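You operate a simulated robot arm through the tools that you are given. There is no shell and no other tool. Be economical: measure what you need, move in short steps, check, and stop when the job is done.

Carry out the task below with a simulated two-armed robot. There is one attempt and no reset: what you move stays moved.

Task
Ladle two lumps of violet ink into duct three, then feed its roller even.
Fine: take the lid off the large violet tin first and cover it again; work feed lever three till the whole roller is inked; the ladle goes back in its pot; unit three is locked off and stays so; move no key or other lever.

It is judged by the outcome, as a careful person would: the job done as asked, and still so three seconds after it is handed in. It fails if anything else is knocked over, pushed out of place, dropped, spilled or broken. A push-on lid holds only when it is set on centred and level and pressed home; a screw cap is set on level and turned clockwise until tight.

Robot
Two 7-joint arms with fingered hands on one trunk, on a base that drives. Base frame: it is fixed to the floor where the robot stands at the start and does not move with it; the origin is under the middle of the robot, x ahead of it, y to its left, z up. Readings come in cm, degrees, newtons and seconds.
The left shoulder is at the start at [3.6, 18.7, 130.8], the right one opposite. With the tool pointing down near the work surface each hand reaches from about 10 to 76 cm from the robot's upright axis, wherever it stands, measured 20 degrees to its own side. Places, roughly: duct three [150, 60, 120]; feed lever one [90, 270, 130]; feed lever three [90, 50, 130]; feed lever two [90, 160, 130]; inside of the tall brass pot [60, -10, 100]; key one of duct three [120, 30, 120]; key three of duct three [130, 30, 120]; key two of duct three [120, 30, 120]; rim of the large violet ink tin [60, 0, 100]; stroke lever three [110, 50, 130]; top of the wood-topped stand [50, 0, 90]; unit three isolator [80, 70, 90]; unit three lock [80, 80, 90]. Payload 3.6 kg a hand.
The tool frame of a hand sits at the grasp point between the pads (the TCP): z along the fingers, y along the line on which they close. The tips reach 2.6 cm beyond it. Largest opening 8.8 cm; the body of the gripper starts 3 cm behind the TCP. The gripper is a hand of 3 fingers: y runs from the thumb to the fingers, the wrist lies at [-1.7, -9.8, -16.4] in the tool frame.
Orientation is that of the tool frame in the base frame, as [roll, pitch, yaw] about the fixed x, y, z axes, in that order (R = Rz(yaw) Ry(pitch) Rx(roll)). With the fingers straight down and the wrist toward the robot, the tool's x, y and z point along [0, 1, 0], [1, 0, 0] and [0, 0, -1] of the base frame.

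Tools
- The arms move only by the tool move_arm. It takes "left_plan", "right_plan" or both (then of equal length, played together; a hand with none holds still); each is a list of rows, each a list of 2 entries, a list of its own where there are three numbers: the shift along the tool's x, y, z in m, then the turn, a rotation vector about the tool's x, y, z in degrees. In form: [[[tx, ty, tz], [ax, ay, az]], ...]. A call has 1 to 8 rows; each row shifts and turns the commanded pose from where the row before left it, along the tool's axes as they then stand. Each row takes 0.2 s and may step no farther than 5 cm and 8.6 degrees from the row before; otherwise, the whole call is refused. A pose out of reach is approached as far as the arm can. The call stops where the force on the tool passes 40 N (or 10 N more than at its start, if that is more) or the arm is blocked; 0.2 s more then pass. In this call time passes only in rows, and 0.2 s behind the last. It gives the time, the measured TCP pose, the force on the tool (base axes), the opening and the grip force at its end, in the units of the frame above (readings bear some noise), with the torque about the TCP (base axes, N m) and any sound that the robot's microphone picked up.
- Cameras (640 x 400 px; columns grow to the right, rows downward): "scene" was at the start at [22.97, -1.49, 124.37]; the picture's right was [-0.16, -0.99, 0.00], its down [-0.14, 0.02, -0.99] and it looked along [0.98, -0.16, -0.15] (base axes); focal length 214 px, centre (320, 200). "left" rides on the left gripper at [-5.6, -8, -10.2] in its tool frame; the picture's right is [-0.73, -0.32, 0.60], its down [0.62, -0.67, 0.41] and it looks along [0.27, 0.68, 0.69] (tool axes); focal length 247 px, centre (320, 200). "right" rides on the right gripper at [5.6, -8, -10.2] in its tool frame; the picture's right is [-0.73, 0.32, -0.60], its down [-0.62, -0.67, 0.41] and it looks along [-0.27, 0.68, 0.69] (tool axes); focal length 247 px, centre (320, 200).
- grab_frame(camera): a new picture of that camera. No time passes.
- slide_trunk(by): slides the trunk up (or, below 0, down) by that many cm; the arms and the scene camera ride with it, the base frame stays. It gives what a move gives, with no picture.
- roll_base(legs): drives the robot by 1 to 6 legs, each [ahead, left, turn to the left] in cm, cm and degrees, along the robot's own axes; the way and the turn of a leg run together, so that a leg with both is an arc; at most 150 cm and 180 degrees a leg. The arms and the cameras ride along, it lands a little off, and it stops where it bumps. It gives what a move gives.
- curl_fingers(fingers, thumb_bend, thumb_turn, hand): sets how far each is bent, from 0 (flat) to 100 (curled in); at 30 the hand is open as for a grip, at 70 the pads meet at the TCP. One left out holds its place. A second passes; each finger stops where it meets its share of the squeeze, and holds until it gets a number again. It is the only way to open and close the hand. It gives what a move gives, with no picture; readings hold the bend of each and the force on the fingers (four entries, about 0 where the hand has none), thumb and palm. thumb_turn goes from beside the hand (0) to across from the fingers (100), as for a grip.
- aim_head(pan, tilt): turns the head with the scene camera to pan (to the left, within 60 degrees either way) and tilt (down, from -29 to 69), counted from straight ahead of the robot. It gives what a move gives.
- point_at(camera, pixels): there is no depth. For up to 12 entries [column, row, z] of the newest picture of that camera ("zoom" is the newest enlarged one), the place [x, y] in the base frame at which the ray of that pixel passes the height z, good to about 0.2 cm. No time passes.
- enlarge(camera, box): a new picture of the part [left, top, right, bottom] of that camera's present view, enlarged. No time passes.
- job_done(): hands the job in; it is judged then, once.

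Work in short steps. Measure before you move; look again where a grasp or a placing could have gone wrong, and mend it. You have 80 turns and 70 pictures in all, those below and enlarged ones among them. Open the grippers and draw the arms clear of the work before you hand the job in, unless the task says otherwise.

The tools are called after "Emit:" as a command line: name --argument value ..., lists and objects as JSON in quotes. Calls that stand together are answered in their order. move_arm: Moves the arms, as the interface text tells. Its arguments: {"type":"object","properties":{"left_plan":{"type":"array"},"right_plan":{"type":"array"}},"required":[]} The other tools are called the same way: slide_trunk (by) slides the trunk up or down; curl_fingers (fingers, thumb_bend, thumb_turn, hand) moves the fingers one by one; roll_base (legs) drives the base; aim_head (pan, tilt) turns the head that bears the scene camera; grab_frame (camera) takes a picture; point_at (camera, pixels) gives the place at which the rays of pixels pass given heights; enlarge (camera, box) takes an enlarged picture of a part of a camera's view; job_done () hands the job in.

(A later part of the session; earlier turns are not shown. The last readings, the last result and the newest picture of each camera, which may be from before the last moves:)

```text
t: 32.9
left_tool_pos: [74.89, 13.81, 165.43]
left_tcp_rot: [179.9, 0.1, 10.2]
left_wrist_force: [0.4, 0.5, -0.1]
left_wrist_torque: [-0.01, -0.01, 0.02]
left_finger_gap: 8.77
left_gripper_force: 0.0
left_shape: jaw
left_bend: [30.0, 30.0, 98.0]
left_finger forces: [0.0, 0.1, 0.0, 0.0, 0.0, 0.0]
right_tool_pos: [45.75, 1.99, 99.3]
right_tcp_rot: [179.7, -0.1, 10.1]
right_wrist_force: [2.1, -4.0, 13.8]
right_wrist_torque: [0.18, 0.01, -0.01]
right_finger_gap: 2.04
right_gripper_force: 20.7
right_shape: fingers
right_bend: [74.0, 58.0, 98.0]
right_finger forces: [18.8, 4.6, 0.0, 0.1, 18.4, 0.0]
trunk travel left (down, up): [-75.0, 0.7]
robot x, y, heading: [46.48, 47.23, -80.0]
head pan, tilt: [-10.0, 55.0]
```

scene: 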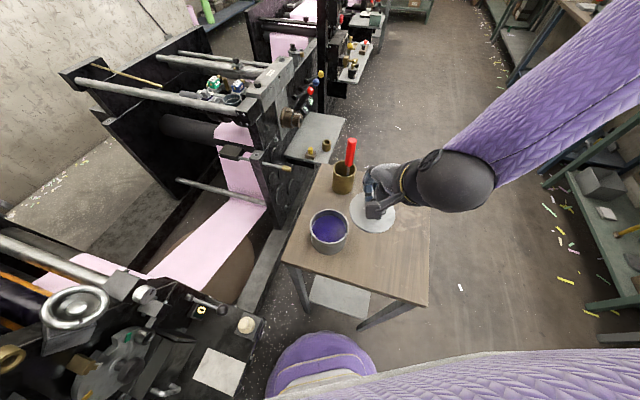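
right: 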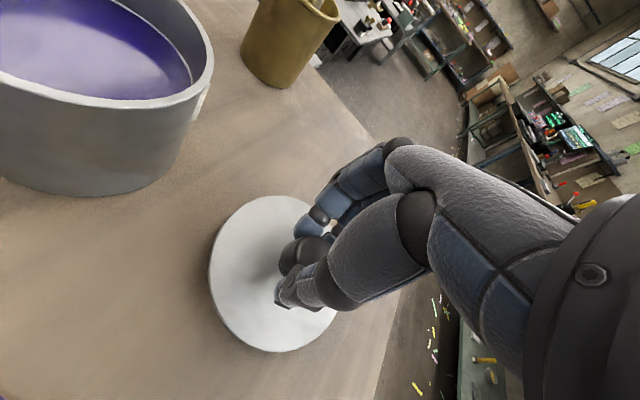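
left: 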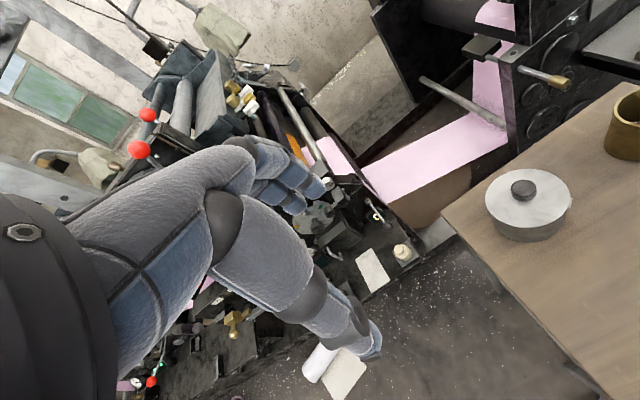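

Lid is on the stand (14 N). I release the knob and rise 22 cm.

Emit:
move_arm --right_plan '[[[0, 0, -0.004], [0, 0, 0]]]'

Emit:
curl_fingers --hand "right" --fingers 30 --thumb_bend 30

Emit:
move_arm --right_plan '[[[0, 0, -0.03], [0, 0, 0]], [[0, 0, -0.05], [0, 0, 0]], [[0, 0, -0.05], [0, 0, 0]], [[0, 0, -0.05], [0, 0, 0]], [[0, 0, -0.05], [0, 0, 0]], [[0, 0, -0.05], [0, 0, 0]]]'

Emit:
grab_frame --camera "right"

Emit:
aim_head --pan 12 --tilt 50

Emit:
enlarge --camera "scene" --box '[230, 110, 430, 270]'

```text
t: 33.3
left_tool_pos: [74.88, 13.53, 165.45]
left_tcp_rot: [179.9, 0.0, 10.1]
left_wrist_force: [-0.3, -0.3, -0.1]
left_wrist_torque: [-0.01, -0.02, 0.02]
left_finger_gap: 8.79
left_gripper_force: 0.1
left_shape: jaw
left_bend: [30.0, 30.0, 98.0]
left_finger forces: [0.0, 0.0, 0.0, 0.1, 0.0, 0.0]
right_tool_pos: [45.52, 2.22, 99.54]
right_tcp_rot: [-179.6, 0.1, 10.0]
right_wrist_force: [-0.1, -0.1, 0.6]
right_wrist_torque: [0.07, 0.0, -0.02]
right_finger_gap: 2.02
right_gripper_force: 19.3
right_shape: fingers
right_bend: [74.0, 58.0, 98.0]
right_finger forces: [16.6, 3.9, 0.1, 0.1, 19.0, 0.0]
trunk travel left (down, up): [-75.0, 0.7]
robot x, y, heading: [46.56, 46.55, -79.8]
head pan, tilt: [-10.0, 55.0]
```

```text
t: 34.3
left_tool_pos: [74.88, 13.57, 165.43]
left_tcp_rot: [180.0, 0.0, 10.1]
left_wrist_force: [0.2, 0.6, 0.1]
left_wrist_torque: [0.0, -0.03, -0.04]
left_finger_gap: 8.78
left_gripper_force: 0.2
left_shape: jaw
left_bend: [30.0, 30.0, 98.0]
left_finger forces: [0.0, 0.0, 0.1, 0.1, 0.1, 0.1]
right_tool_pos: [45.63, 1.93, 99.54]
right_tcp_rot: [180.0, 0.0, 10.1]
right_wrist_force: [-0.2, 0.8, 0.0]
right_wrist_torque: [-0.04, 0.03, -0.01]
right_finger_gap: 8.81
right_gripper_force: 0.0
right_shape: fingers
right_bend: [30.0, 30.0, 98.0]
right_finger forces: [0.0, 0.0, 0.1, 0.0, 0.0, 0.0]
trunk travel left (down, up): [-75.0, 0.7]
robot x, y, heading: [46.44, 47.03, -79.8]
head pan, tilt: [-10.0, 55.0]
```

```text
t: 35.7
left_tool_pos: [74.9, 13.61, 165.44]
left_tcp_rot: [180.0, 0.1, 10.1]
left_wrist_force: [0.2, 0.0, -1.0]
left_wrist_torque: [0.02, 0.0, 0.0]
left_finger_gap: 8.77
left_gripper_force: 0.1
left_shape: jaw
left_bend: [30.0, 30.0, 98.0]
left_finger forces: [0.1, 0.0, 0.0, 0.0, 0.0, 0.0]
right_tool_pos: [45.87, 2.01, 127.72]
right_tcp_rot: [-180.0, 0.0, 10.1]
right_wrist_force: [0.1, 0.3, 0.5]
right_wrist_torque: [0.0, -0.01, -0.02]
right_finger_gap: 8.81
right_gripper_force: 0.0
right_shape: fingers
right_bend: [30.0, 30.0, 98.0]
right_finger forces: [0.1, 0.1, 0.1, 0.0, 0.0, 0.0]
trunk travel left (down, up): [-75.0, 0.7]
robot x, y, heading: [46.26, 46.43, -80.1]
head pan, tilt: [-10.0, 55.0]
```

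```text
44 pictures are left
```

right: 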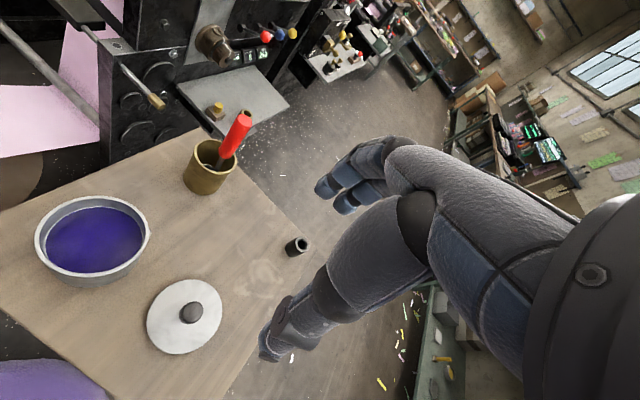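

```text
t: 36.6
left_tool_pos: [74.99, 13.61, 165.41]
left_tcp_rot: [180.0, 0.0, 10.2]
left_wrist_force: [-0.4, -0.6, -0.2]
left_wrist_torque: [0.02, 0.01, -0.01]
left_finger_gap: 8.77
left_gripper_force: 0.1
left_shape: jaw
left_bend: [30.0, 30.0, 98.0]
left_finger forces: [0.1, 0.0, 0.1, 0.1, 0.0, 0.0]
right_tool_pos: [45.83, 1.83, 127.6]
right_tcp_rot: [-180.0, 0.0, 10.0]
right_wrist_force: [-0.2, -0.9, -0.5]
right_wrist_torque: [-0.02, 0.04, 0.01]
right_finger_gap: 8.8
right_gripper_force: 0.1
right_shape: fingers
right_bend: [30.0, 30.0, 98.0]
right_finger forces: [0.0, 0.0, 0.1, 0.0, 0.1, 0.0]
trunk travel left (down, up): [-75.0, 0.7]
robot x, y, heading: [46.67, 46.63, -80.0]
head pan, tilt: [12.0, 50.0]
```

```text
2.50 times, centred on (330, 190) of scene
```

zoom: 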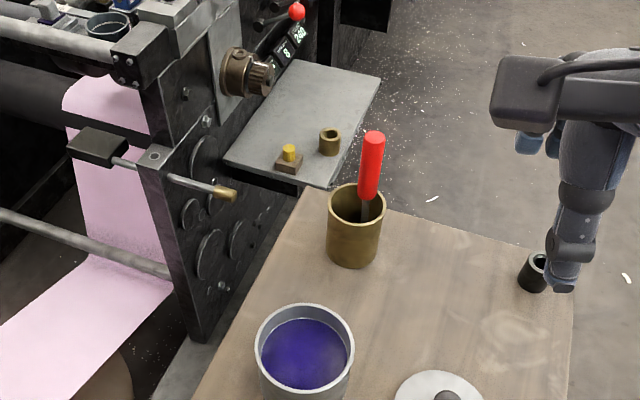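

The lid lies flat at about [45.5,2], tin open. I measure the ladle handle and pot in this zoom view.

Emit:
point_at --camera "zoom" --pixels '[[374, 137, 113.4], [369, 193, 104.5], [366, 212, 103], [355, 202, 103], [328, 205, 103], [386, 205, 103], [353, 262, 94], [305, 345, 102], [256, 352, 102], [353, 352, 102], [438, 398, 97]]'

Emit:
point_at --camera "right" --pixels '[[243, 118, 113.4], [222, 165, 104.5], [214, 158, 103], [215, 186, 94], [93, 238, 102], [191, 313, 98], [186, 318, 95]]'

Emit:
enlarge --camera "right" --box '[160, 90, 280, 210]'

```text
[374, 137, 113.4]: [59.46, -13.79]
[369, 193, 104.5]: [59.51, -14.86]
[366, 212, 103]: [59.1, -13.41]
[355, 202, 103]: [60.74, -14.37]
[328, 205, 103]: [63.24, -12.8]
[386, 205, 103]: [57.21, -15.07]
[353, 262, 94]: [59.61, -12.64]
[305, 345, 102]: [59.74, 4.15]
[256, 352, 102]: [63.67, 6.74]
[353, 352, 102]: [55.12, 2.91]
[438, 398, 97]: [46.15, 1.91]
```

```text
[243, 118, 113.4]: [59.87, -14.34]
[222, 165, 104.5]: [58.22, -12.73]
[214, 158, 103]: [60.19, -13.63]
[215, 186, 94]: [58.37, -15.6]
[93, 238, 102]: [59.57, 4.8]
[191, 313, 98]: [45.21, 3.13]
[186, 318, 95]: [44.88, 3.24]
```

```text
3.33 times, centred on (220, 150) of right
```

zoom: 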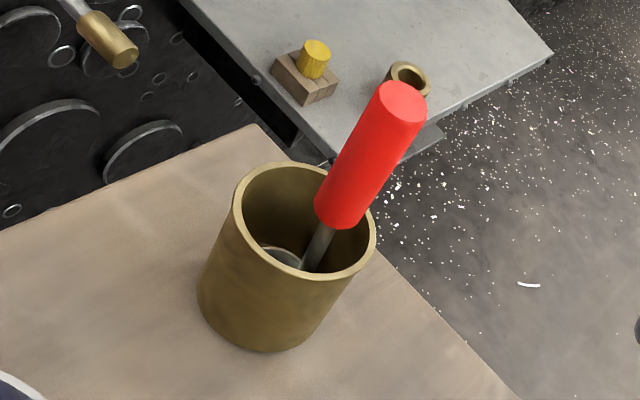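

The ladle stands nearly upright at [59.6,−14], handle z 104.5–113.4, with its bowl at the bottom toward the pot's centre (+x side). I turn the base 10° left for better reach and go on toward the handle at height.

Emit:
roll_base --legs '[[0, 0, 10]]'

```text
t: 37.7
left_tool_pos: [80.36, 19.1, 165.45]
left_tcp_rot: [-180.0, 0.0, 20.0]
left_wrist_force: [-0.1, 0.3, 0.0]
left_wrist_torque: [0.01, 0.02, 0.02]
left_finger_gap: 8.75
left_gripper_force: 0.2
left_shape: jaw
left_bend: [30.0, 30.0, 98.0]
left_finger forces: [0.0, 0.0, 0.1, 0.0, 0.0, 0.0]
right_tool_pos: [53.66, 2.55, 127.72]
right_tcp_rot: [180.0, 0.0, 20.2]
right_wrist_force: [-0.2, -0.3, -0.5]
right_wrist_torque: [0.0, -0.02, -0.01]
right_finger_gap: 8.8
right_gripper_force: 0.0
right_shape: fingers
right_bend: [30.0, 30.0, 98.0]
right_finger forces: [0.0, 0.0, 0.1, 0.1, 0.1, 0.1]
trunk travel left (down, up): [-75.0, 0.7]
robot x, y, heading: [46.89, 46.69, -70.1]
head pan, tilt: [12.0, 50.0]
```

Target shift is tool y +17.6 cm. I move over the handle and look.

Emit:
move_arm --right_plan '[[[0, 0.044, 0], [0, 0, 0]], [[0, 0.044, 0], [0, 0, 0]], [[0, 0.044, 0], [0, 0, 0]], [[-0.001, 0.044, 0], [0, 0, 0]], [[0, 0, 0.03], [0, 0, 0]]]'

Emit:
grab_frame --camera "right"

Emit:
grab_frame --camera "scene"

```text
t: 38.9
left_tool_pos: [80.18, 19.2, 165.44]
left_tcp_rot: [-180.0, 0.0, 20.2]
left_wrist_force: [0.1, 0.8, 0.4]
left_wrist_torque: [-0.01, -0.01, 0.03]
left_finger_gap: 8.78
left_gripper_force: 0.1
left_shape: jaw
left_bend: [30.0, 30.0, 98.0]
left_finger forces: [0.0, 0.0, 0.0, 0.1, 0.0, 0.0]
right_tool_pos: [59.54, -14.14, 125.08]
right_tcp_rot: [179.9, 0.0, 20.2]
right_wrist_force: [-1.0, 0.6, 0.1]
right_wrist_torque: [0.01, 0.0, -0.02]
right_finger_gap: 8.86
right_gripper_force: 0.0
right_shape: fingers
right_bend: [30.0, 30.0, 98.0]
right_finger forces: [0.0, 0.0, 0.1, 0.0, 0.0, 0.0]
trunk travel left (down, up): [-75.0, 0.7]
robot x, y, heading: [46.85, 46.73, -69.9]
head pan, tilt: [12.0, 50.0]
```

```text
41 pictures are left
```

right: 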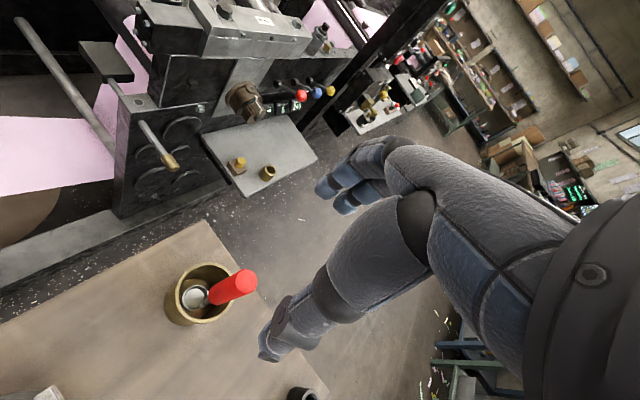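

```text
40 pictures are left
```

scene: 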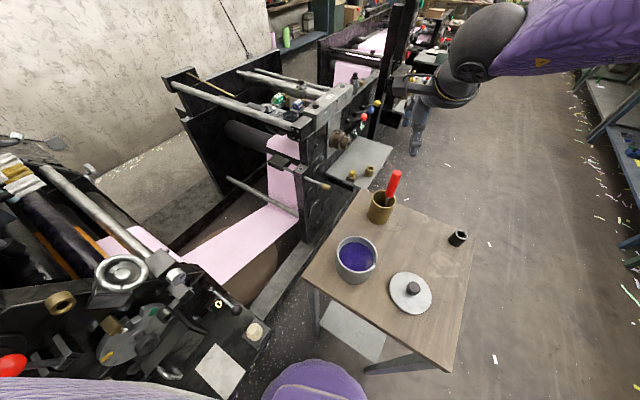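

The handle top at (245,280) lies on the TCP axis, and the bowl is seen in the pot at (195,296) toward tool +x. I descend to z≈110.8 and close.

Emit:
move_arm --right_plan '[[[0, 0, 0.05], [0, 0, 0]], [[0, 0, 0.05], [0, 0, 0]], [[0, 0, 0.025], [0, 0, 0]], [[0, 0, 0.017], [0, 0, 0]]]'

Emit:
curl_fingers --hand "right" --fingers 75 --thumb_bend 75

Emit:
grab_frame --camera "right"

```text
t: 39.9
left_tool_pos: [80.18, 19.02, 165.45]
left_tcp_rot: [180.0, 0.0, 20.2]
left_wrist_force: [0.1, -0.7, 0.2]
left_wrist_torque: [0.05, 0.0, -0.05]
left_finger_gap: 8.79
left_gripper_force: 0.1
left_shape: jaw
left_bend: [30.0, 30.0, 98.0]
left_finger forces: [0.1, 0.0, 0.1, 0.0, 0.0, 0.0]
right_tool_pos: [58.81, -13.54, 112.74]
right_tcp_rot: [-180.0, -0.2, 20.2]
right_wrist_force: [0.0, 0.3, 0.1]
right_wrist_torque: [-0.02, -0.03, -0.02]
right_finger_gap: 8.82
right_gripper_force: 0.0
right_shape: fingers
right_bend: [30.0, 30.0, 98.0]
right_finger forces: [0.0, 0.0, 0.0, 0.1, 0.0, 0.1]
right hand out of reach, approached as far as the arm can: row 3, 4
trunk travel left (down, up): [-75.0, 0.7]
robot x, y, heading: [46.74, 46.59, -69.9]
head pan, tilt: [12.0, 50.0]
```

```text
t: 40.9
left_tool_pos: [80.18, 18.99, 165.37]
left_tcp_rot: [-179.9, 0.0, 20.0]
left_wrist_force: [-0.1, -0.3, 0.0]
left_wrist_torque: [0.01, 0.01, 0.01]
left_finger_gap: 8.76
left_gripper_force: 0.0
left_shape: jaw
left_bend: [30.0, 30.0, 98.0]
left_finger forces: [0.0, 0.0, 0.0, 0.0, 0.1, 0.0]
right_tool_pos: [58.85, -13.47, 112.71]
right_tcp_rot: [180.0, 0.0, 20.1]
right_wrist_force: [0.1, 0.1, 0.5]
right_wrist_torque: [0.02, -0.03, -0.01]
right_finger_gap: 1.32
right_gripper_force: 12.8
right_shape: fingers
right_bend: [66.0, 64.0, 97.0]
right_finger forces: [10.0, 1.9, 0.0, 0.0, 13.2, 0.0]
trunk travel left (down, up): [-75.0, 0.7]
robot x, y, heading: [46.43, 46.51, -69.9]
head pan, tilt: [12.0, 50.0]
```

```text
39 pictures are left
```

right: 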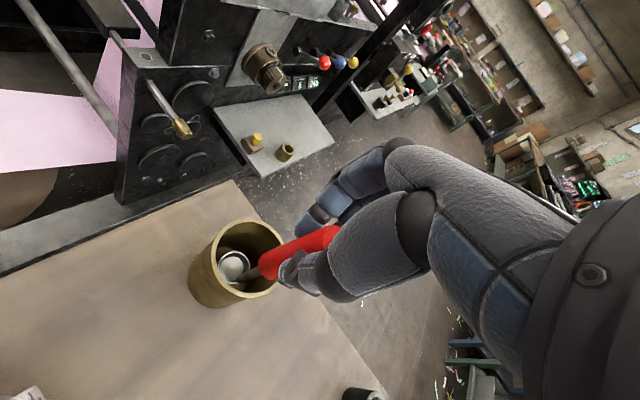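

The arm fell short of depth (raised trunk limits low reach), so only the handle's top is gripped. I release, raise the hand 7 cm, and lower the trunk 10 cm to regain reach.

Emit:
curl_fingers --hand "right" --fingers 30 --thumb_bend 30

Emit:
move_arm --right_plan '[[[0, 0, -0.04], [0, 0, 0]], [[0, 0, -0.04], [0, 0, 0]], [[0, 0, -0.04], [0, 0, 0]]]'

Emit:
slide_trunk --by -10

Emit:
grab_frame --camera "right"

```text
t: 41.9
left_tool_pos: [80.37, 19.22, 165.46]
left_tcp_rot: [180.0, 0.0, 20.2]
left_wrist_force: [0.3, 0.4, -0.5]
left_wrist_torque: [0.02, -0.02, -0.02]
left_finger_gap: 8.76
left_gripper_force: 0.0
left_shape: jaw
left_bend: [30.0, 30.0, 98.0]
left_finger forces: [0.0, 0.0, 0.0, 0.0, 0.0, 0.1]
right_tool_pos: [58.71, -13.35, 112.78]
right_tcp_rot: [-179.9, 0.1, 20.1]
right_wrist_force: [0.3, 0.6, 0.4]
right_wrist_torque: [0.02, 0.01, 0.0]
right_finger_gap: 8.81
right_gripper_force: 0.1
right_shape: fingers
right_bend: [30.0, 30.0, 97.0]
right_finger forces: [0.1, 0.1, 0.0, 0.0, 0.0, 0.0]
trunk travel left (down, up): [-75.0, 0.7]
robot x, y, heading: [46.18, 46.75, -69.8]
head pan, tilt: [12.0, 50.0]
```

```text
t: 42.7
left_tool_pos: [80.28, 19.18, 165.42]
left_tcp_rot: [-180.0, 0.0, 20.0]
left_wrist_force: [-0.2, -0.5, 0.2]
left_wrist_torque: [-0.02, 0.0, 0.02]
left_finger_gap: 8.76
left_gripper_force: 0.2
left_shape: jaw
left_bend: [30.0, 30.0, 98.0]
left_finger forces: [0.0, 0.0, 0.0, 0.1, 0.0, 0.0]
right_tool_pos: [58.46, -13.46, 125.04]
right_tcp_rot: [180.0, 0.0, 20.1]
right_wrist_force: [-1.0, -0.4, 0.2]
right_wrist_torque: [-0.01, 0.0, 0.01]
right_finger_gap: 8.82
right_gripper_force: 0.1
right_shape: fingers
right_bend: [30.0, 30.0, 97.0]
right_finger forces: [0.0, 0.1, 0.0, 0.0, 0.0, 0.0]
trunk travel left (down, up): [-75.0, 0.7]
robot x, y, heading: [46.35, 46.66, -70.1]
head pan, tilt: [12.0, 50.0]
```

```text
t: 44.0
left_tool_pos: [80.28, 19.2, 155.3]
left_tcp_rot: [-180.0, 0.0, 20.1]
left_wrist_force: [0.4, -0.7, 0.6]
left_wrist_torque: [0.0, 0.04, -0.01]
left_finger_gap: 8.77
left_gripper_force: 0.1
left_shape: jaw
left_bend: [30.0, 30.0, 98.0]
left_finger forces: [0.0, 0.0, 0.1, 0.0, 0.0, 0.1]
right_tool_pos: [58.83, -13.7, 114.7]
right_tcp_rot: [-180.0, -0.1, 20.2]
right_wrist_force: [-0.1, -0.3, -0.5]
right_wrist_torque: [0.01, -0.01, 0.0]
right_finger_gap: 8.8
right_gripper_force: 0.1
right_shape: fingers
right_bend: [30.0, 30.0, 97.0]
right_finger forces: [0.0, 0.0, 0.1, 0.1, 0.1, 0.1]
trunk travel left (down, up): [-65.0, 10.7]
robot x, y, heading: [46.6, 46.63, -70.0]
head pan, tilt: [12.0, 50.0]
```

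```text
38 pictures are left
```

right: 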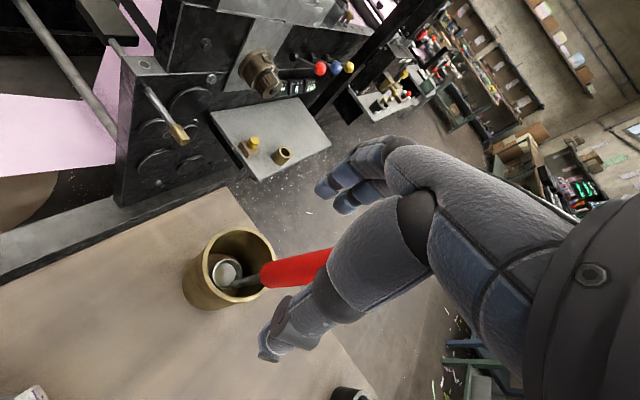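

The handle is between thumb and fingers. I nudge to [59.6,−14], lower to 110.5 and close.

Emit:
move_arm --right_plan '[[[0.006, 0.004, 0.01], [0, 0, 0]], [[0, 0, 0.02], [0, 0, 0]], [[0, 0, 0.012], [0, 0, 0]]]'

Emit:
curl_fingers --hand "right" --fingers 85 --thumb_bend 80

Emit:
grab_frame --camera "right"

```text
t: 44.8
left_tool_pos: [80.3, 19.13, 155.32]
left_tcp_rot: [180.0, 0.0, 20.0]
left_wrist_force: [-0.2, 0.2, 0.2]
left_wrist_torque: [0.01, 0.0, 0.03]
left_finger_gap: 8.78
left_gripper_force: 0.2
left_shape: jaw
left_bend: [30.0, 30.0, 98.0]
left_finger forces: [0.0, 0.0, 0.0, 0.0, 0.0, 0.0]
right_tool_pos: [59.64, -13.87, 110.4]
right_tcp_rot: [-180.0, 0.1, 20.2]
right_wrist_force: [-0.7, 1.6, 0.4]
right_wrist_torque: [0.01, -0.01, -0.01]
right_finger_gap: 8.82
right_gripper_force: 0.1
right_shape: fingers
right_bend: [30.0, 30.0, 97.0]
right_finger forces: [0.0, 0.0, 0.0, 0.1, 0.0, 0.0]
trunk travel left (down, up): [-65.0, 10.7]
robot x, y, heading: [46.65, 46.75, -69.6]
head pan, tilt: [12.0, 50.0]
```

```text
t: 45.8
left_tool_pos: [80.23, 19.01, 155.32]
left_tcp_rot: [-180.0, -0.1, 20.1]
left_wrist_force: [0.3, -0.5, 0.8]
left_wrist_torque: [-0.02, -0.01, -0.02]
left_finger_gap: 8.78
left_gripper_force: 0.0
left_shape: jaw
left_bend: [30.0, 30.0, 98.0]
left_finger forces: [0.1, 0.0, 0.0, 0.1, 0.0, 0.0]
right_tool_pos: [59.64, -13.92, 110.3]
right_tcp_rot: [-180.0, 0.0, 20.1]
right_wrist_force: [0.0, -0.5, -0.6]
right_wrist_torque: [0.0, 0.01, 0.02]
right_finger_gap: 0.0
right_gripper_force: 0.2
right_shape: fingers
right_bend: [79.0, 72.0, 98.0]
right_finger forces: [0.1, 0.3, 0.0, 0.0, 0.0, 0.0]
trunk travel left (down, up): [-65.0, 10.7]
robot x, y, heading: [46.58, 46.69, -69.8]
head pan, tilt: [12.0, 50.0]
```

```text
37 pictures are left
```

right: 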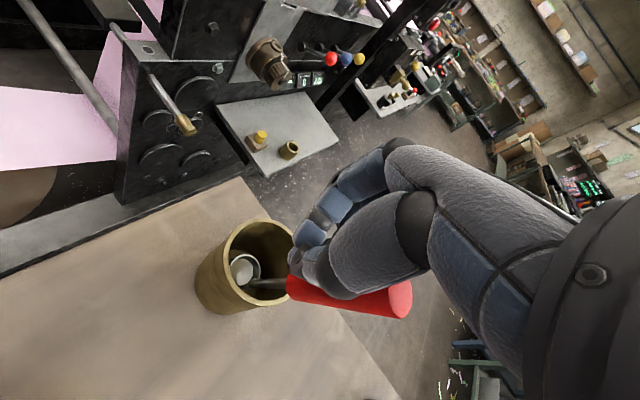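

The grasp missed: the handle lies beside the closed fingers (top at (402,298)), toward tool −x. I measure where it is.

Emit:
point_at --camera "right" --pixels '[[402, 298, 113.4], [292, 288, 104.5], [292, 288, 105.5], [262, 286, 103], [245, 265, 97]]'

Emit:
enlarge --camera "scene" --box '[320, 130, 480, 240]'

```text
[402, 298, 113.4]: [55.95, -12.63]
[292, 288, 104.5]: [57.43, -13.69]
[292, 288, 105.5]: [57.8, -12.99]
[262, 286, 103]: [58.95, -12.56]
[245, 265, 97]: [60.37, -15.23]
```

```text
3.64 times, centred on (400, 185) of scene
```

zoom: 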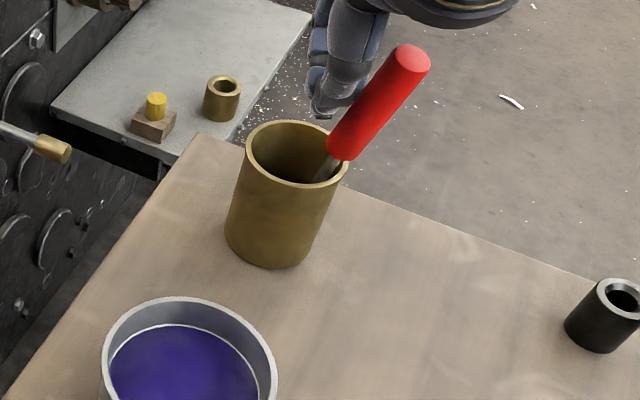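

The handle now leans about 11° toward −x (top [56,−12.6,113.4]). I open, rise 3 cm, shift over it, tilt the tool 11° to match, and lower onto it.

Emit:
curl_fingers --hand "right" --fingers 30 --thumb_bend 30

Emit:
move_arm --right_plan '[[[0, 0, -0.03], [0, 0, 0]], [[-0.029, -0.0245, 0], [0, 0, 0]], [[0, 0, 0], [0, 5.5, 0]], [[0, 0, 0], [0, 5.5, 0]], [[0, 0, 0.01], [0, 0, 0]], [[0, 0, 0.011], [0, 0, 0]]]'

Emit:
grab_frame --camera "right"

```text
t: 46.8
left_tool_pos: [80.36, 19.12, 155.38]
left_tcp_rot: [180.0, 0.0, 20.1]
left_wrist_force: [0.2, 0.2, -0.1]
left_wrist_torque: [0.02, -0.02, 0.03]
left_finger_gap: 8.76
left_gripper_force: 0.0
left_shape: jaw
left_bend: [30.0, 30.0, 98.0]
left_finger forces: [0.0, 0.1, 0.1, 0.1, 0.0, 0.0]
right_tool_pos: [59.63, -13.84, 110.35]
right_tcp_rot: [180.0, 0.0, 20.1]
right_wrist_force: [-0.5, 1.0, 0.3]
right_wrist_torque: [0.0, -0.01, -0.04]
right_finger_gap: 8.8
right_gripper_force: 0.0
right_shape: fingers
right_bend: [30.0, 30.0, 98.0]
right_finger forces: [0.0, 0.1, 0.0, 0.1, 0.0, 0.0]
trunk travel left (down, up): [-65.0, 10.7]
robot x, y, heading: [46.34, 46.69, -70.0]
head pan, tilt: [12.0, 50.0]
```

```text
t: 48.2
left_tool_pos: [80.41, 19.11, 155.23]
left_tcp_rot: [180.0, -0.1, 20.1]
left_wrist_force: [0.6, -0.4, 0.3]
left_wrist_torque: [0.0, -0.02, 0.04]
left_finger_gap: 8.77
left_gripper_force: 0.0
left_shape: jaw
left_bend: [30.0, 30.0, 98.0]
left_finger forces: [0.0, 0.0, 0.1, 0.0, 0.0, 0.0]
right_tool_pos: [56.38, -12.24, 111.4]
right_tcp_rot: [180.0, -11.0, 20.0]
right_wrist_force: [0.2, -0.9, -0.1]
right_wrist_torque: [0.01, 0.02, 0.0]
right_finger_gap: 8.81
right_gripper_force: 0.1
right_shape: fingers
right_bend: [30.0, 30.0, 98.0]
right_finger forces: [0.0, 0.0, 0.0, 0.0, 0.1, 0.0]
trunk travel left (down, up): [-65.0, 10.7]
robot x, y, heading: [46.45, 46.58, -69.7]
head pan, tilt: [12.0, 50.0]
```

```text
35 pictures are left
```

right: 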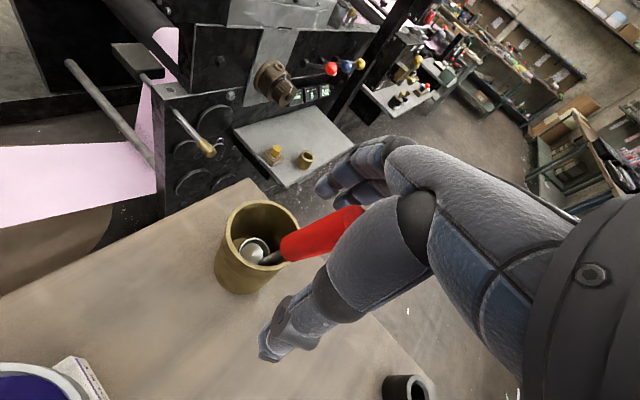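

The handle is now aligned in direction and passes about 14 px above the TCP pixel (329,240). I shift +0.5 cm in tool x and +0.4 cm in y, then close.

Emit:
move_arm --right_plan '[[[0.005, 0.004, 0.0], [0, 0, 0]]]'

Emit:
curl_fingers --hand "right" --fingers 85 --thumb_bend 80

Emit:
grab_frame --camera "right"

```text
t: 48.6
left_tool_pos: [80.39, 19.05, 155.41]
left_tcp_rot: [-180.0, 0.1, 20.1]
left_wrist_force: [-1.0, -0.1, 0.5]
left_wrist_torque: [-0.02, 0.06, -0.02]
left_finger_gap: 8.76
left_gripper_force: 0.0
left_shape: jaw
left_bend: [30.0, 30.0, 98.0]
left_finger forces: [0.0, 0.0, 0.0, 0.0, 0.1, 0.0]
right_tool_pos: [57.09, -12.5, 111.52]
right_tcp_rot: [180.0, -11.0, 20.2]
right_wrist_force: [0.2, 0.1, 1.1]
right_wrist_torque: [0.01, -0.02, 0.05]
right_finger_gap: 8.81
right_gripper_force: 0.0
right_shape: fingers
right_bend: [30.0, 30.0, 98.0]
right_finger forces: [0.1, 0.0, 0.0, 0.1, 0.0, 0.1]
trunk travel left (down, up): [-65.0, 10.7]
robot x, y, heading: [46.59, 46.52, -70.1]
head pan, tilt: [12.0, 50.0]
```

```text
t: 49.6
left_tool_pos: [80.2, 19.07, 155.47]
left_tcp_rot: [179.9, -0.1, 20.2]
left_wrist_force: [-0.5, -0.2, 0.8]
left_wrist_torque: [0.0, 0.02, -0.02]
left_finger_gap: 8.79
left_gripper_force: 0.0
left_shape: jaw
left_bend: [30.0, 30.0, 98.0]
left_finger forces: [0.0, 0.0, 0.0, 0.1, 0.1, 0.0]
right_tool_pos: [56.93, -12.57, 111.46]
right_tcp_rot: [-180.0, -11.0, 20.1]
right_wrist_force: [-0.2, -2.1, 0.1]
right_wrist_torque: [-0.12, 0.11, -0.08]
right_finger_gap: 0.11
right_gripper_force: 17.7
right_shape: fingers
right_bend: [72.0, 73.0, 92.0]
right_finger forces: [0.0, 19.1, 0.1, 0.0, 16.0, 0.1]
trunk travel left (down, up): [-65.0, 10.7]
robot x, y, heading: [46.52, 46.71, -69.6]
head pan, tilt: [12.0, 50.0]
```

```text
34 pictures are left
```

right: 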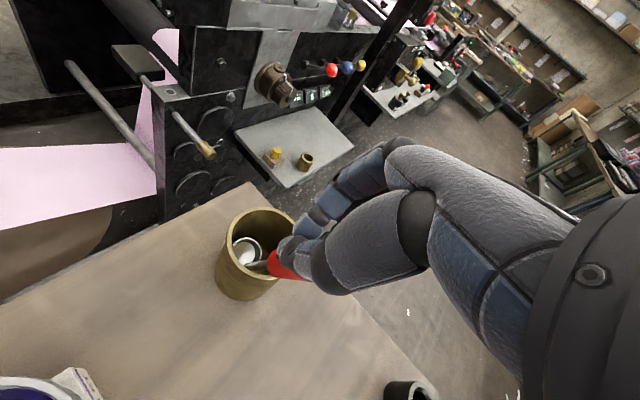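

Only the second finger and the thumb bear (finger 1 reads 0), so the handle sits off to tool −x. I open, shift −0.7 cm in x, and close again.

Emit:
curl_fingers --hand "right" --fingers 40 --thumb_bend 40 --thumb_turn 98

Emit:
move_arm --right_plan '[[[-0.008, -0.002, 0.0], [0, 0, 0]]]'

Emit:
curl_fingers --hand "right" --fingers 85 --thumb_bend 80

Emit:
grab_frame --camera "right"

```text
t: 50.6
left_tool_pos: [80.19, 19.14, 155.38]
left_tcp_rot: [-180.0, 0.1, 20.1]
left_wrist_force: [0.1, -0.8, 0.3]
left_wrist_torque: [-0.03, 0.05, 0.02]
left_finger_gap: 8.75
left_gripper_force: 0.1
left_shape: jaw
left_bend: [30.0, 30.0, 98.0]
left_finger forces: [0.1, 0.1, 0.0, 0.0, 0.1, 0.1]
right_tool_pos: [57.05, -12.46, 111.43]
right_tcp_rot: [-180.0, -11.0, 20.0]
right_wrist_force: [-1.0, 0.2, 0.6]
right_wrist_torque: [-0.03, 0.03, -0.04]
right_finger_gap: 6.63
right_gripper_force: 0.1
right_shape: fingers
right_bend: [40.0, 40.0, 97.0]
right_finger forces: [0.0, 0.0, 0.1, 0.0, 0.0, 0.0]
trunk travel left (down, up): [-65.0, 10.7]
robot x, y, heading: [46.84, 46.72, -69.7]
head pan, tilt: [12.0, 50.0]
```

```text
t: 51.0
left_tool_pos: [80.2, 19.15, 155.43]
left_tcp_rot: [-180.0, 0.0, 20.1]
left_wrist_force: [0.2, 0.3, 1.7]
left_wrist_torque: [0.02, -0.01, -0.03]
left_finger_gap: 8.77
left_gripper_force: 0.1
left_shape: jaw
left_bend: [30.0, 30.0, 98.0]
left_finger forces: [0.0, 0.0, 0.0, 0.0, 0.0, 0.1]
right_tool_pos: [56.13, -12.58, 111.39]
right_tcp_rot: [180.0, -11.0, 20.2]
right_wrist_force: [0.0, 0.4, -0.1]
right_wrist_torque: [0.03, 0.0, 0.03]
right_finger_gap: 6.64
right_gripper_force: 0.1
right_shape: fingers
right_bend: [40.0, 40.0, 97.0]
right_finger forces: [0.0, 0.0, 0.0, 0.0, 0.0, 0.0]
trunk travel left (down, up): [-65.0, 10.7]
robot x, y, heading: [46.38, 46.97, -70.1]
head pan, tilt: [12.0, 50.0]
```

```text
t: 52.0
left_tool_pos: [80.27, 19.14, 155.26]
left_tcp_rot: [180.0, 0.0, 20.1]
left_wrist_force: [-0.4, 0.8, -0.7]
left_wrist_torque: [0.03, -0.01, -0.02]
left_finger_gap: 8.8
left_gripper_force: 0.1
left_shape: jaw
left_bend: [30.0, 30.0, 98.0]
left_finger forces: [0.1, 0.0, 0.1, 0.0, 0.1, 0.0]
right_tool_pos: [56.22, -12.67, 111.42]
right_tcp_rot: [179.9, -11.0, 20.1]
right_wrist_force: [1.7, -0.3, -0.5]
right_wrist_torque: [-0.1, -0.01, -0.02]
right_finger_gap: 1.25
right_gripper_force: 19.4
right_shape: fingers
right_bend: [65.0, 66.0, 99.0]
right_finger forces: [11.1, 8.7, 0.0, 0.0, 18.3, 0.0]
trunk travel left (down, up): [-65.0, 10.7]
robot x, y, heading: [46.37, 46.61, -69.8]
head pan, tilt: [12.0, 50.0]
```

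```text
33 pictures are left
```

right: 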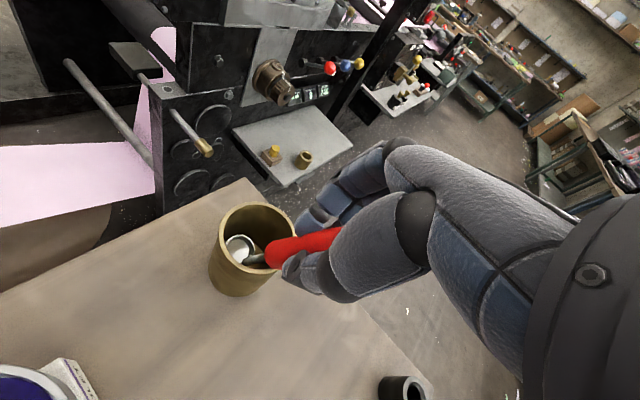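

Now a balanced grip (11/8.7 vs 18 N). I straighten the ladle to vertical about its bowl, then lift straight up 13 cm.

Emit:
move_arm --right_plan '[[[0.014, 0, -0.005], [0, -5.5, 0]], [[0.014, 0, -0.005], [0, -5.5, 0]], [[0, 0, -0.03], [0, 0, 0]], [[0, 0, -0.03], [0, 0, 0]], [[0, 0, -0.03], [0, 0, 0]], [[0, 0, -0.04], [0, 0, 0]]]'

Emit:
grab_frame --camera "scene"

Emit:
grab_frame --camera "right"

```text
t: 53.4
left_tool_pos: [80.2, 19.16, 155.37]
left_tcp_rot: [180.0, 0.0, 20.2]
left_wrist_force: [0.8, -0.2, -0.8]
left_wrist_torque: [0.04, 0.01, -0.01]
left_finger_gap: 8.78
left_gripper_force: 0.0
left_shape: jaw
left_bend: [30.0, 30.0, 98.0]
left_finger forces: [0.0, 0.1, 0.1, 0.0, 0.1, 0.0]
right_tool_pos: [58.38, -11.63, 125.93]
right_tcp_rot: [-180.0, 0.0, 20.1]
right_wrist_force: [0.1, 0.2, -1.2]
right_wrist_torque: [-0.05, 0.02, 0.0]
right_finger_gap: 1.25
right_gripper_force: 18.8
right_shape: fingers
right_bend: [65.0, 66.0, 99.0]
right_finger forces: [10.8, 8.8, 0.0, 0.0, 17.8, 0.0]
trunk travel left (down, up): [-65.0, 10.7]
robot x, y, heading: [46.65, 46.65, -69.7]
head pan, tilt: [12.0, 50.0]
```

```text
32 pictures are left
```

scene: 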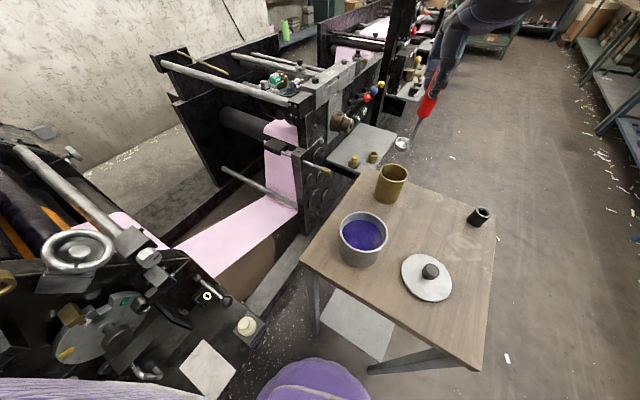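

```text
31 pictures are left
```

right: 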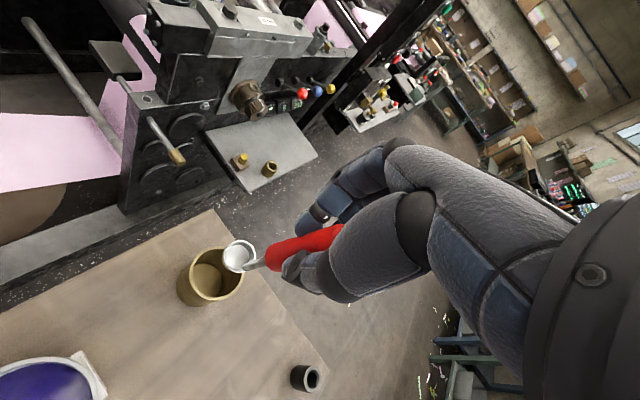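

The ladle is out with its bowl at (402,143) in the scene and (238,256) in the hand view. I triangulate the bowl relative to the TCP.

Emit:
point_at --camera "scene" --pixels '[[402, 142, 108], [402, 142, 112], [402, 142, 116]]'

Emit:
point_at --camera "right" --pixels '[[238, 255, 108], [238, 255, 112], [238, 255, 116], [48, 385, 102], [210, 272, 103]]'

Emit:
enlarge --camera "scene" --box '[370, 80, 450, 160]'

```text
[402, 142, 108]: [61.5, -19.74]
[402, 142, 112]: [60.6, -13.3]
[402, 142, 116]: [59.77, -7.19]
```

```text
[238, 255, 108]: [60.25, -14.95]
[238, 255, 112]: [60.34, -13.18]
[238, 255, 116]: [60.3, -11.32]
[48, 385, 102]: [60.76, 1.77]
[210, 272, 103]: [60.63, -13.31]
```

```text
5.00 times, centred on (410, 120) of scene
```

zoom: 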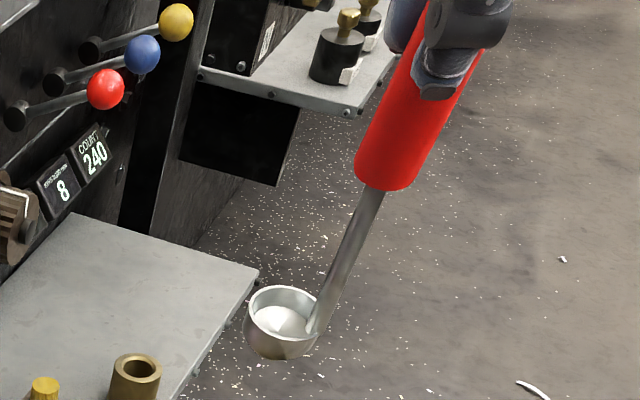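

Bowl rim is about 14 cm below the TCP at tool offset (1.4, 2.3), leaning ~6° in y. I level it with +6° about tool x and carry it over the tin's centre.

Emit:
move_arm --right_plan '[[[0.0, 0, 0], [6, 0, 0]], [[0.013, -0.0375, 0], [0, 0, 0]], [[0.013, -0.0375, 0], [0, 0, 0]], [[0.013, -0.0375, 0], [0, 0, 0]], [[0.012, -0.037, 0], [0, 0, 0]]]'

Emit:
grab_frame --camera "scene"

Emit:
grab_frame --camera "right"

```text
t: 54.6
left_tool_pos: [80.34, 19.25, 155.34]
left_tcp_rot: [-179.9, -0.1, 20.1]
left_wrist_force: [-0.1, 0.5, 0.7]
left_wrist_torque: [0.02, -0.02, -0.01]
left_finger_gap: 8.78
left_gripper_force: 0.1
left_shape: jaw
left_bend: [30.0, 30.0, 98.0]
left_finger forces: [0.1, 0.0, 0.0, 0.1, 0.0, 0.0]
right_tool_pos: [58.28, 4.62, 127.31]
right_tcp_rot: [-174.1, 0.1, 20.1]
right_wrist_force: [0.2, 0.6, -0.6]
right_wrist_torque: [0.0, 0.04, 0.0]
right_finger_gap: 1.24
right_gripper_force: 18.9
right_shape: fingers
right_bend: [65.0, 66.0, 99.0]
right_finger forces: [11.3, 8.9, 0.0, 0.0, 17.9, 0.1]
trunk travel left (down, up): [-65.0, 10.7]
robot x, y, heading: [46.61, 46.67, -69.9]
head pan, tilt: [12.0, 50.0]
```

```text
29 pictures are left
```

scene: 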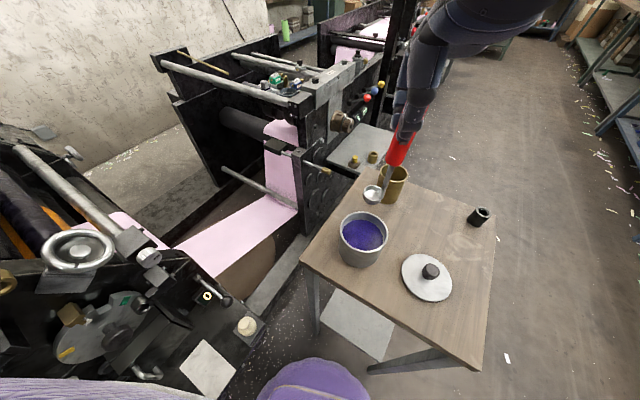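

```text
28 pictures are left
```

right: 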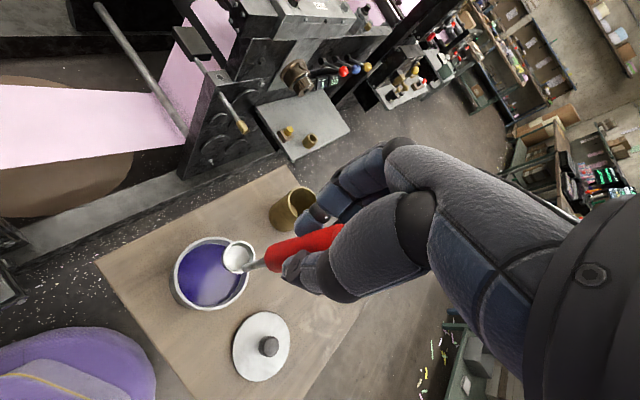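

I check the bowl against the tin centre in both views.

Emit:
point_at --camera "scene" --pixels '[[373, 193, 113], [363, 232, 102], [363, 238, 100]]'

Emit:
point_at --camera "right" --pixels '[[238, 256, 113], [211, 273, 102], [211, 278, 100]]'

```text
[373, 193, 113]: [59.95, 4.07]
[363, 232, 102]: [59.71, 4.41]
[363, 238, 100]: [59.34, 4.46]
```

```text
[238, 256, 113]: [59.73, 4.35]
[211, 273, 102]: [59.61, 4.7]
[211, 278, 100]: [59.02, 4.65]
```

Bowl is centred over the tin. I dip 14.8 cm straight down, pause, and raise it.

Emit:
move_arm --right_plan '[[[0, 0.0052, 0.0497], [0, 0, 0]], [[0, 0.0052, 0.0495], [0, 0, 0]], [[0, 0.003, 0.028], [0, 0, 0]], [[0, 0.002, 0.02], [0, 0, 0]]]'

Emit:
move_arm --right_plan '[[[0.008, 0, 0], [0, 0, 0]], [[0, -0.002, -0.02], [0, 0, 0]], [[0, -0.003, -0.03], [0, 0, 0]], [[0, -0.005, -0.0495], [0, 0, 0]], [[0, -0.005, -0.0495], [0, 0, 0]]]'

Emit:
enlarge --camera "scene" --box '[310, 150, 450, 270]'

```text
t: 55.5
left_tool_pos: [80.27, 19.16, 155.47]
left_tcp_rot: [179.9, -0.1, 20.2]
left_wrist_force: [0.0, -0.6, -0.9]
left_wrist_torque: [0.02, 0.01, 0.02]
left_finger_gap: 8.8
left_gripper_force: 0.2
left_shape: jaw
left_bend: [30.0, 30.0, 98.0]
left_finger forces: [0.0, 0.1, 0.0, 0.0, 0.0, 0.1]
right_tool_pos: [59.24, 3.69, 115.26]
right_tcp_rot: [-175.6, -1.0, 20.2]
right_wrist_force: [-0.2, -0.6, 18.5]
right_wrist_torque: [0.03, 0.04, -0.01]
right_finger_gap: 1.13
right_gripper_force: 24.2
right_shape: fingers
right_bend: [74.0, 66.0, 98.0]
right_finger forces: [15.0, 12.5, 0.0, 0.0, 21.1, 0.1]
trunk travel left (down, up): [-65.0, 10.7]
robot x, y, heading: [46.39, 46.8, -69.7]
head pan, tilt: [12.0, 50.0]
stopped in row 4 (right hand): the force on the tool passed its limit (the readings are from after the stop); the commanded pose is now the measured one
```

```text
t: 56.7
left_tool_pos: [80.16, 19.14, 155.32]
left_tcp_rot: [180.0, 0.0, 20.1]
left_wrist_force: [-0.5, -0.7, -0.8]
left_wrist_torque: [-0.04, 0.02, -0.02]
left_finger_gap: 8.78
left_gripper_force: 0.1
left_shape: jaw
left_bend: [30.0, 30.0, 98.0]
left_finger forces: [0.0, 0.1, 0.0, 0.0, 0.0, 0.0]
right_tool_pos: [59.28, 4.27, 130.04]
right_tcp_rot: [-175.1, -0.6, 20.1]
right_wrist_force: [-0.2, -0.1, -0.6]
right_wrist_torque: [-0.02, 0.0, 0.0]
right_finger_gap: 1.16
right_gripper_force: 20.8
right_shape: fingers
right_bend: [72.0, 66.0, 98.0]
right_finger forces: [13.5, 10.0, 0.1, 0.0, 17.5, 0.0]
trunk travel left (down, up): [-65.0, 10.7]
robot x, y, heading: [46.66, 46.62, -69.9]
head pan, tilt: [12.0, 50.0]
```

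```text
3.33 times, centred on (380, 210) of scene
```

zoom: 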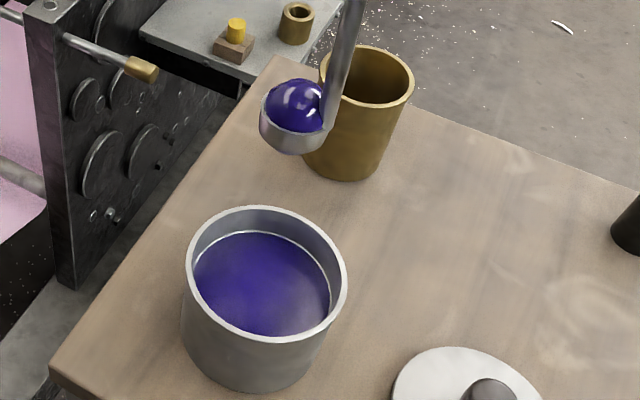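

A round violet lump sits in the bowl. I raise trunk 10 and hand 20 cm so that the bowl clears the levers (z 140), then turn the base 70° left to face the duct.

Emit:
slide_trunk --by 10

Emit:
move_arm --right_plan '[[[0, -0.005, -0.049], [0, 0, 0]], [[0, -0.005, -0.049], [0, 0, 0]], [[0, -0.005, -0.049], [0, 0, 0]], [[0, -0.005, -0.049], [0, 0, 0]]]'

Emit:
roll_base --legs '[[0, 0, 35], [0, 0, 35]]'

Emit:
aim_head --pan 0 --tilt 35

Emit:
grab_frame --camera "scene"

Emit:
grab_frame --camera "left"

```text
t: 58.0
left_tool_pos: [80.22, 19.07, 165.25]
left_tcp_rot: [179.9, 0.0, 20.1]
left_wrist_force: [-0.8, -0.3, -0.2]
left_wrist_torque: [-0.01, -0.02, -0.03]
left_finger_gap: 8.81
left_gripper_force: 0.0
left_shape: jaw
left_bend: [30.0, 30.0, 98.0]
left_finger forces: [0.1, 0.1, 0.0, 0.0, 0.0, 0.1]
right_tool_pos: [59.49, 4.15, 139.95]
right_tcp_rot: [-175.1, -0.8, 20.2]
right_wrist_force: [-0.6, -0.8, -1.9]
right_wrist_torque: [0.03, 0.02, 0.04]
right_finger_gap: 1.19
right_gripper_force: 20.7
right_shape: fingers
right_bend: [72.0, 66.0, 98.0]
right_finger forces: [13.4, 10.0, 0.1, 0.0, 17.6, 0.0]
trunk travel left (down, up): [-75.0, 0.7]
robot x, y, heading: [46.11, 46.62, -69.9]
head pan, tilt: [12.0, 50.0]
```

```text
t: 59.0
left_tool_pos: [80.25, 19.25, 165.39]
left_tcp_rot: [-180.0, 0.0, 20.1]
left_wrist_force: [-0.3, 0.9, 0.6]
left_wrist_torque: [-0.01, 0.01, -0.04]
left_finger_gap: 8.78
left_gripper_force: 0.1
left_shape: jaw
left_bend: [30.0, 30.0, 98.0]
left_finger forces: [0.0, 0.0, 0.1, 0.1, 0.1, 0.0]
right_tool_pos: [59.37, 4.48, 159.41]
right_tcp_rot: [-175.1, -0.6, 20.2]
right_wrist_force: [0.0, 0.6, -0.7]
right_wrist_torque: [-0.03, 0.02, -0.01]
right_finger_gap: 1.16
right_gripper_force: 20.7
right_shape: fingers
right_bend: [72.0, 66.0, 98.0]
right_finger forces: [13.4, 10.4, 0.2, 0.0, 17.4, 0.1]
trunk travel left (down, up): [-75.0, 0.7]
robot x, y, heading: [46.75, 46.51, -70.1]
head pan, tilt: [12.0, 50.0]
```

```text
t: 62.7
left_tool_pos: [84.29, 68.4, 165.36]
left_tcp_rot: [-179.9, 0.0, 89.2]
left_wrist_force: [-1.2, 1.1, 0.6]
left_wrist_torque: [0.01, 0.0, -0.01]
left_finger_gap: 8.78
left_gripper_force: 0.1
left_shape: jaw
left_bend: [30.0, 30.0, 98.0]
left_finger forces: [0.0, 0.0, 0.1, 0.0, 0.0, 0.1]
right_tool_pos: [90.67, 43.61, 159.42]
right_tcp_rot: [-175.2, -0.7, 89.2]
right_wrist_force: [-0.6, 0.0, -1.4]
right_wrist_torque: [-0.07, -0.03, -0.01]
right_finger_gap: 1.16
right_gripper_force: 20.6
right_shape: fingers
right_bend: [72.0, 66.0, 98.0]
right_finger forces: [13.5, 10.2, 0.0, 0.0, 17.3, 0.0]
trunk travel left (down, up): [-75.0, 0.7]
robot x, y, heading: [46.44, 47.14, -0.7]
head pan, tilt: [12.0, 50.0]
```

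```text
t: 63.5
left_tool_pos: [84.31, 68.38, 165.38]
left_tcp_rot: [-179.9, 0.0, 89.2]
left_wrist_force: [-0.5, -1.7, -0.8]
left_wrist_torque: [0.01, 0.02, 0.01]
left_finger_gap: 8.76
left_gripper_force: 0.1
left_shape: jaw
left_bend: [30.0, 30.0, 98.0]
left_finger forces: [0.1, 0.1, 0.1, 0.1, 0.1, 0.1]
right_tool_pos: [90.69, 43.67, 159.39]
right_tcp_rot: [-175.2, -0.7, 89.1]
right_wrist_force: [0.2, -0.3, -0.7]
right_wrist_torque: [-0.01, -0.01, 0.01]
right_finger_gap: 1.14
right_gripper_force: 20.7
right_shape: fingers
right_bend: [72.0, 66.0, 98.0]
right_finger forces: [13.4, 10.1, 0.0, 0.1, 17.3, 0.1]
trunk travel left (down, up): [-75.0, 0.7]
robot x, y, heading: [46.25, 46.56, -0.6]
head pan, tilt: [0.0, 35.0]
```

```text
26 pictures are left
```

scene: 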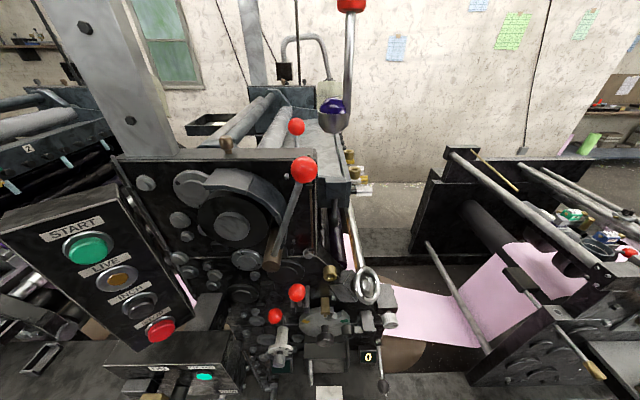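

```text
25 pictures are left
```

left: 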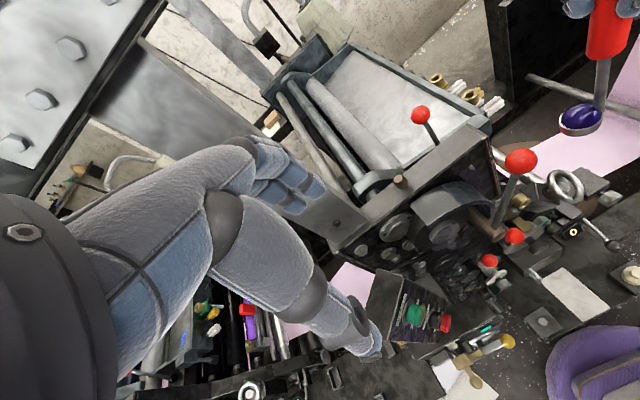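

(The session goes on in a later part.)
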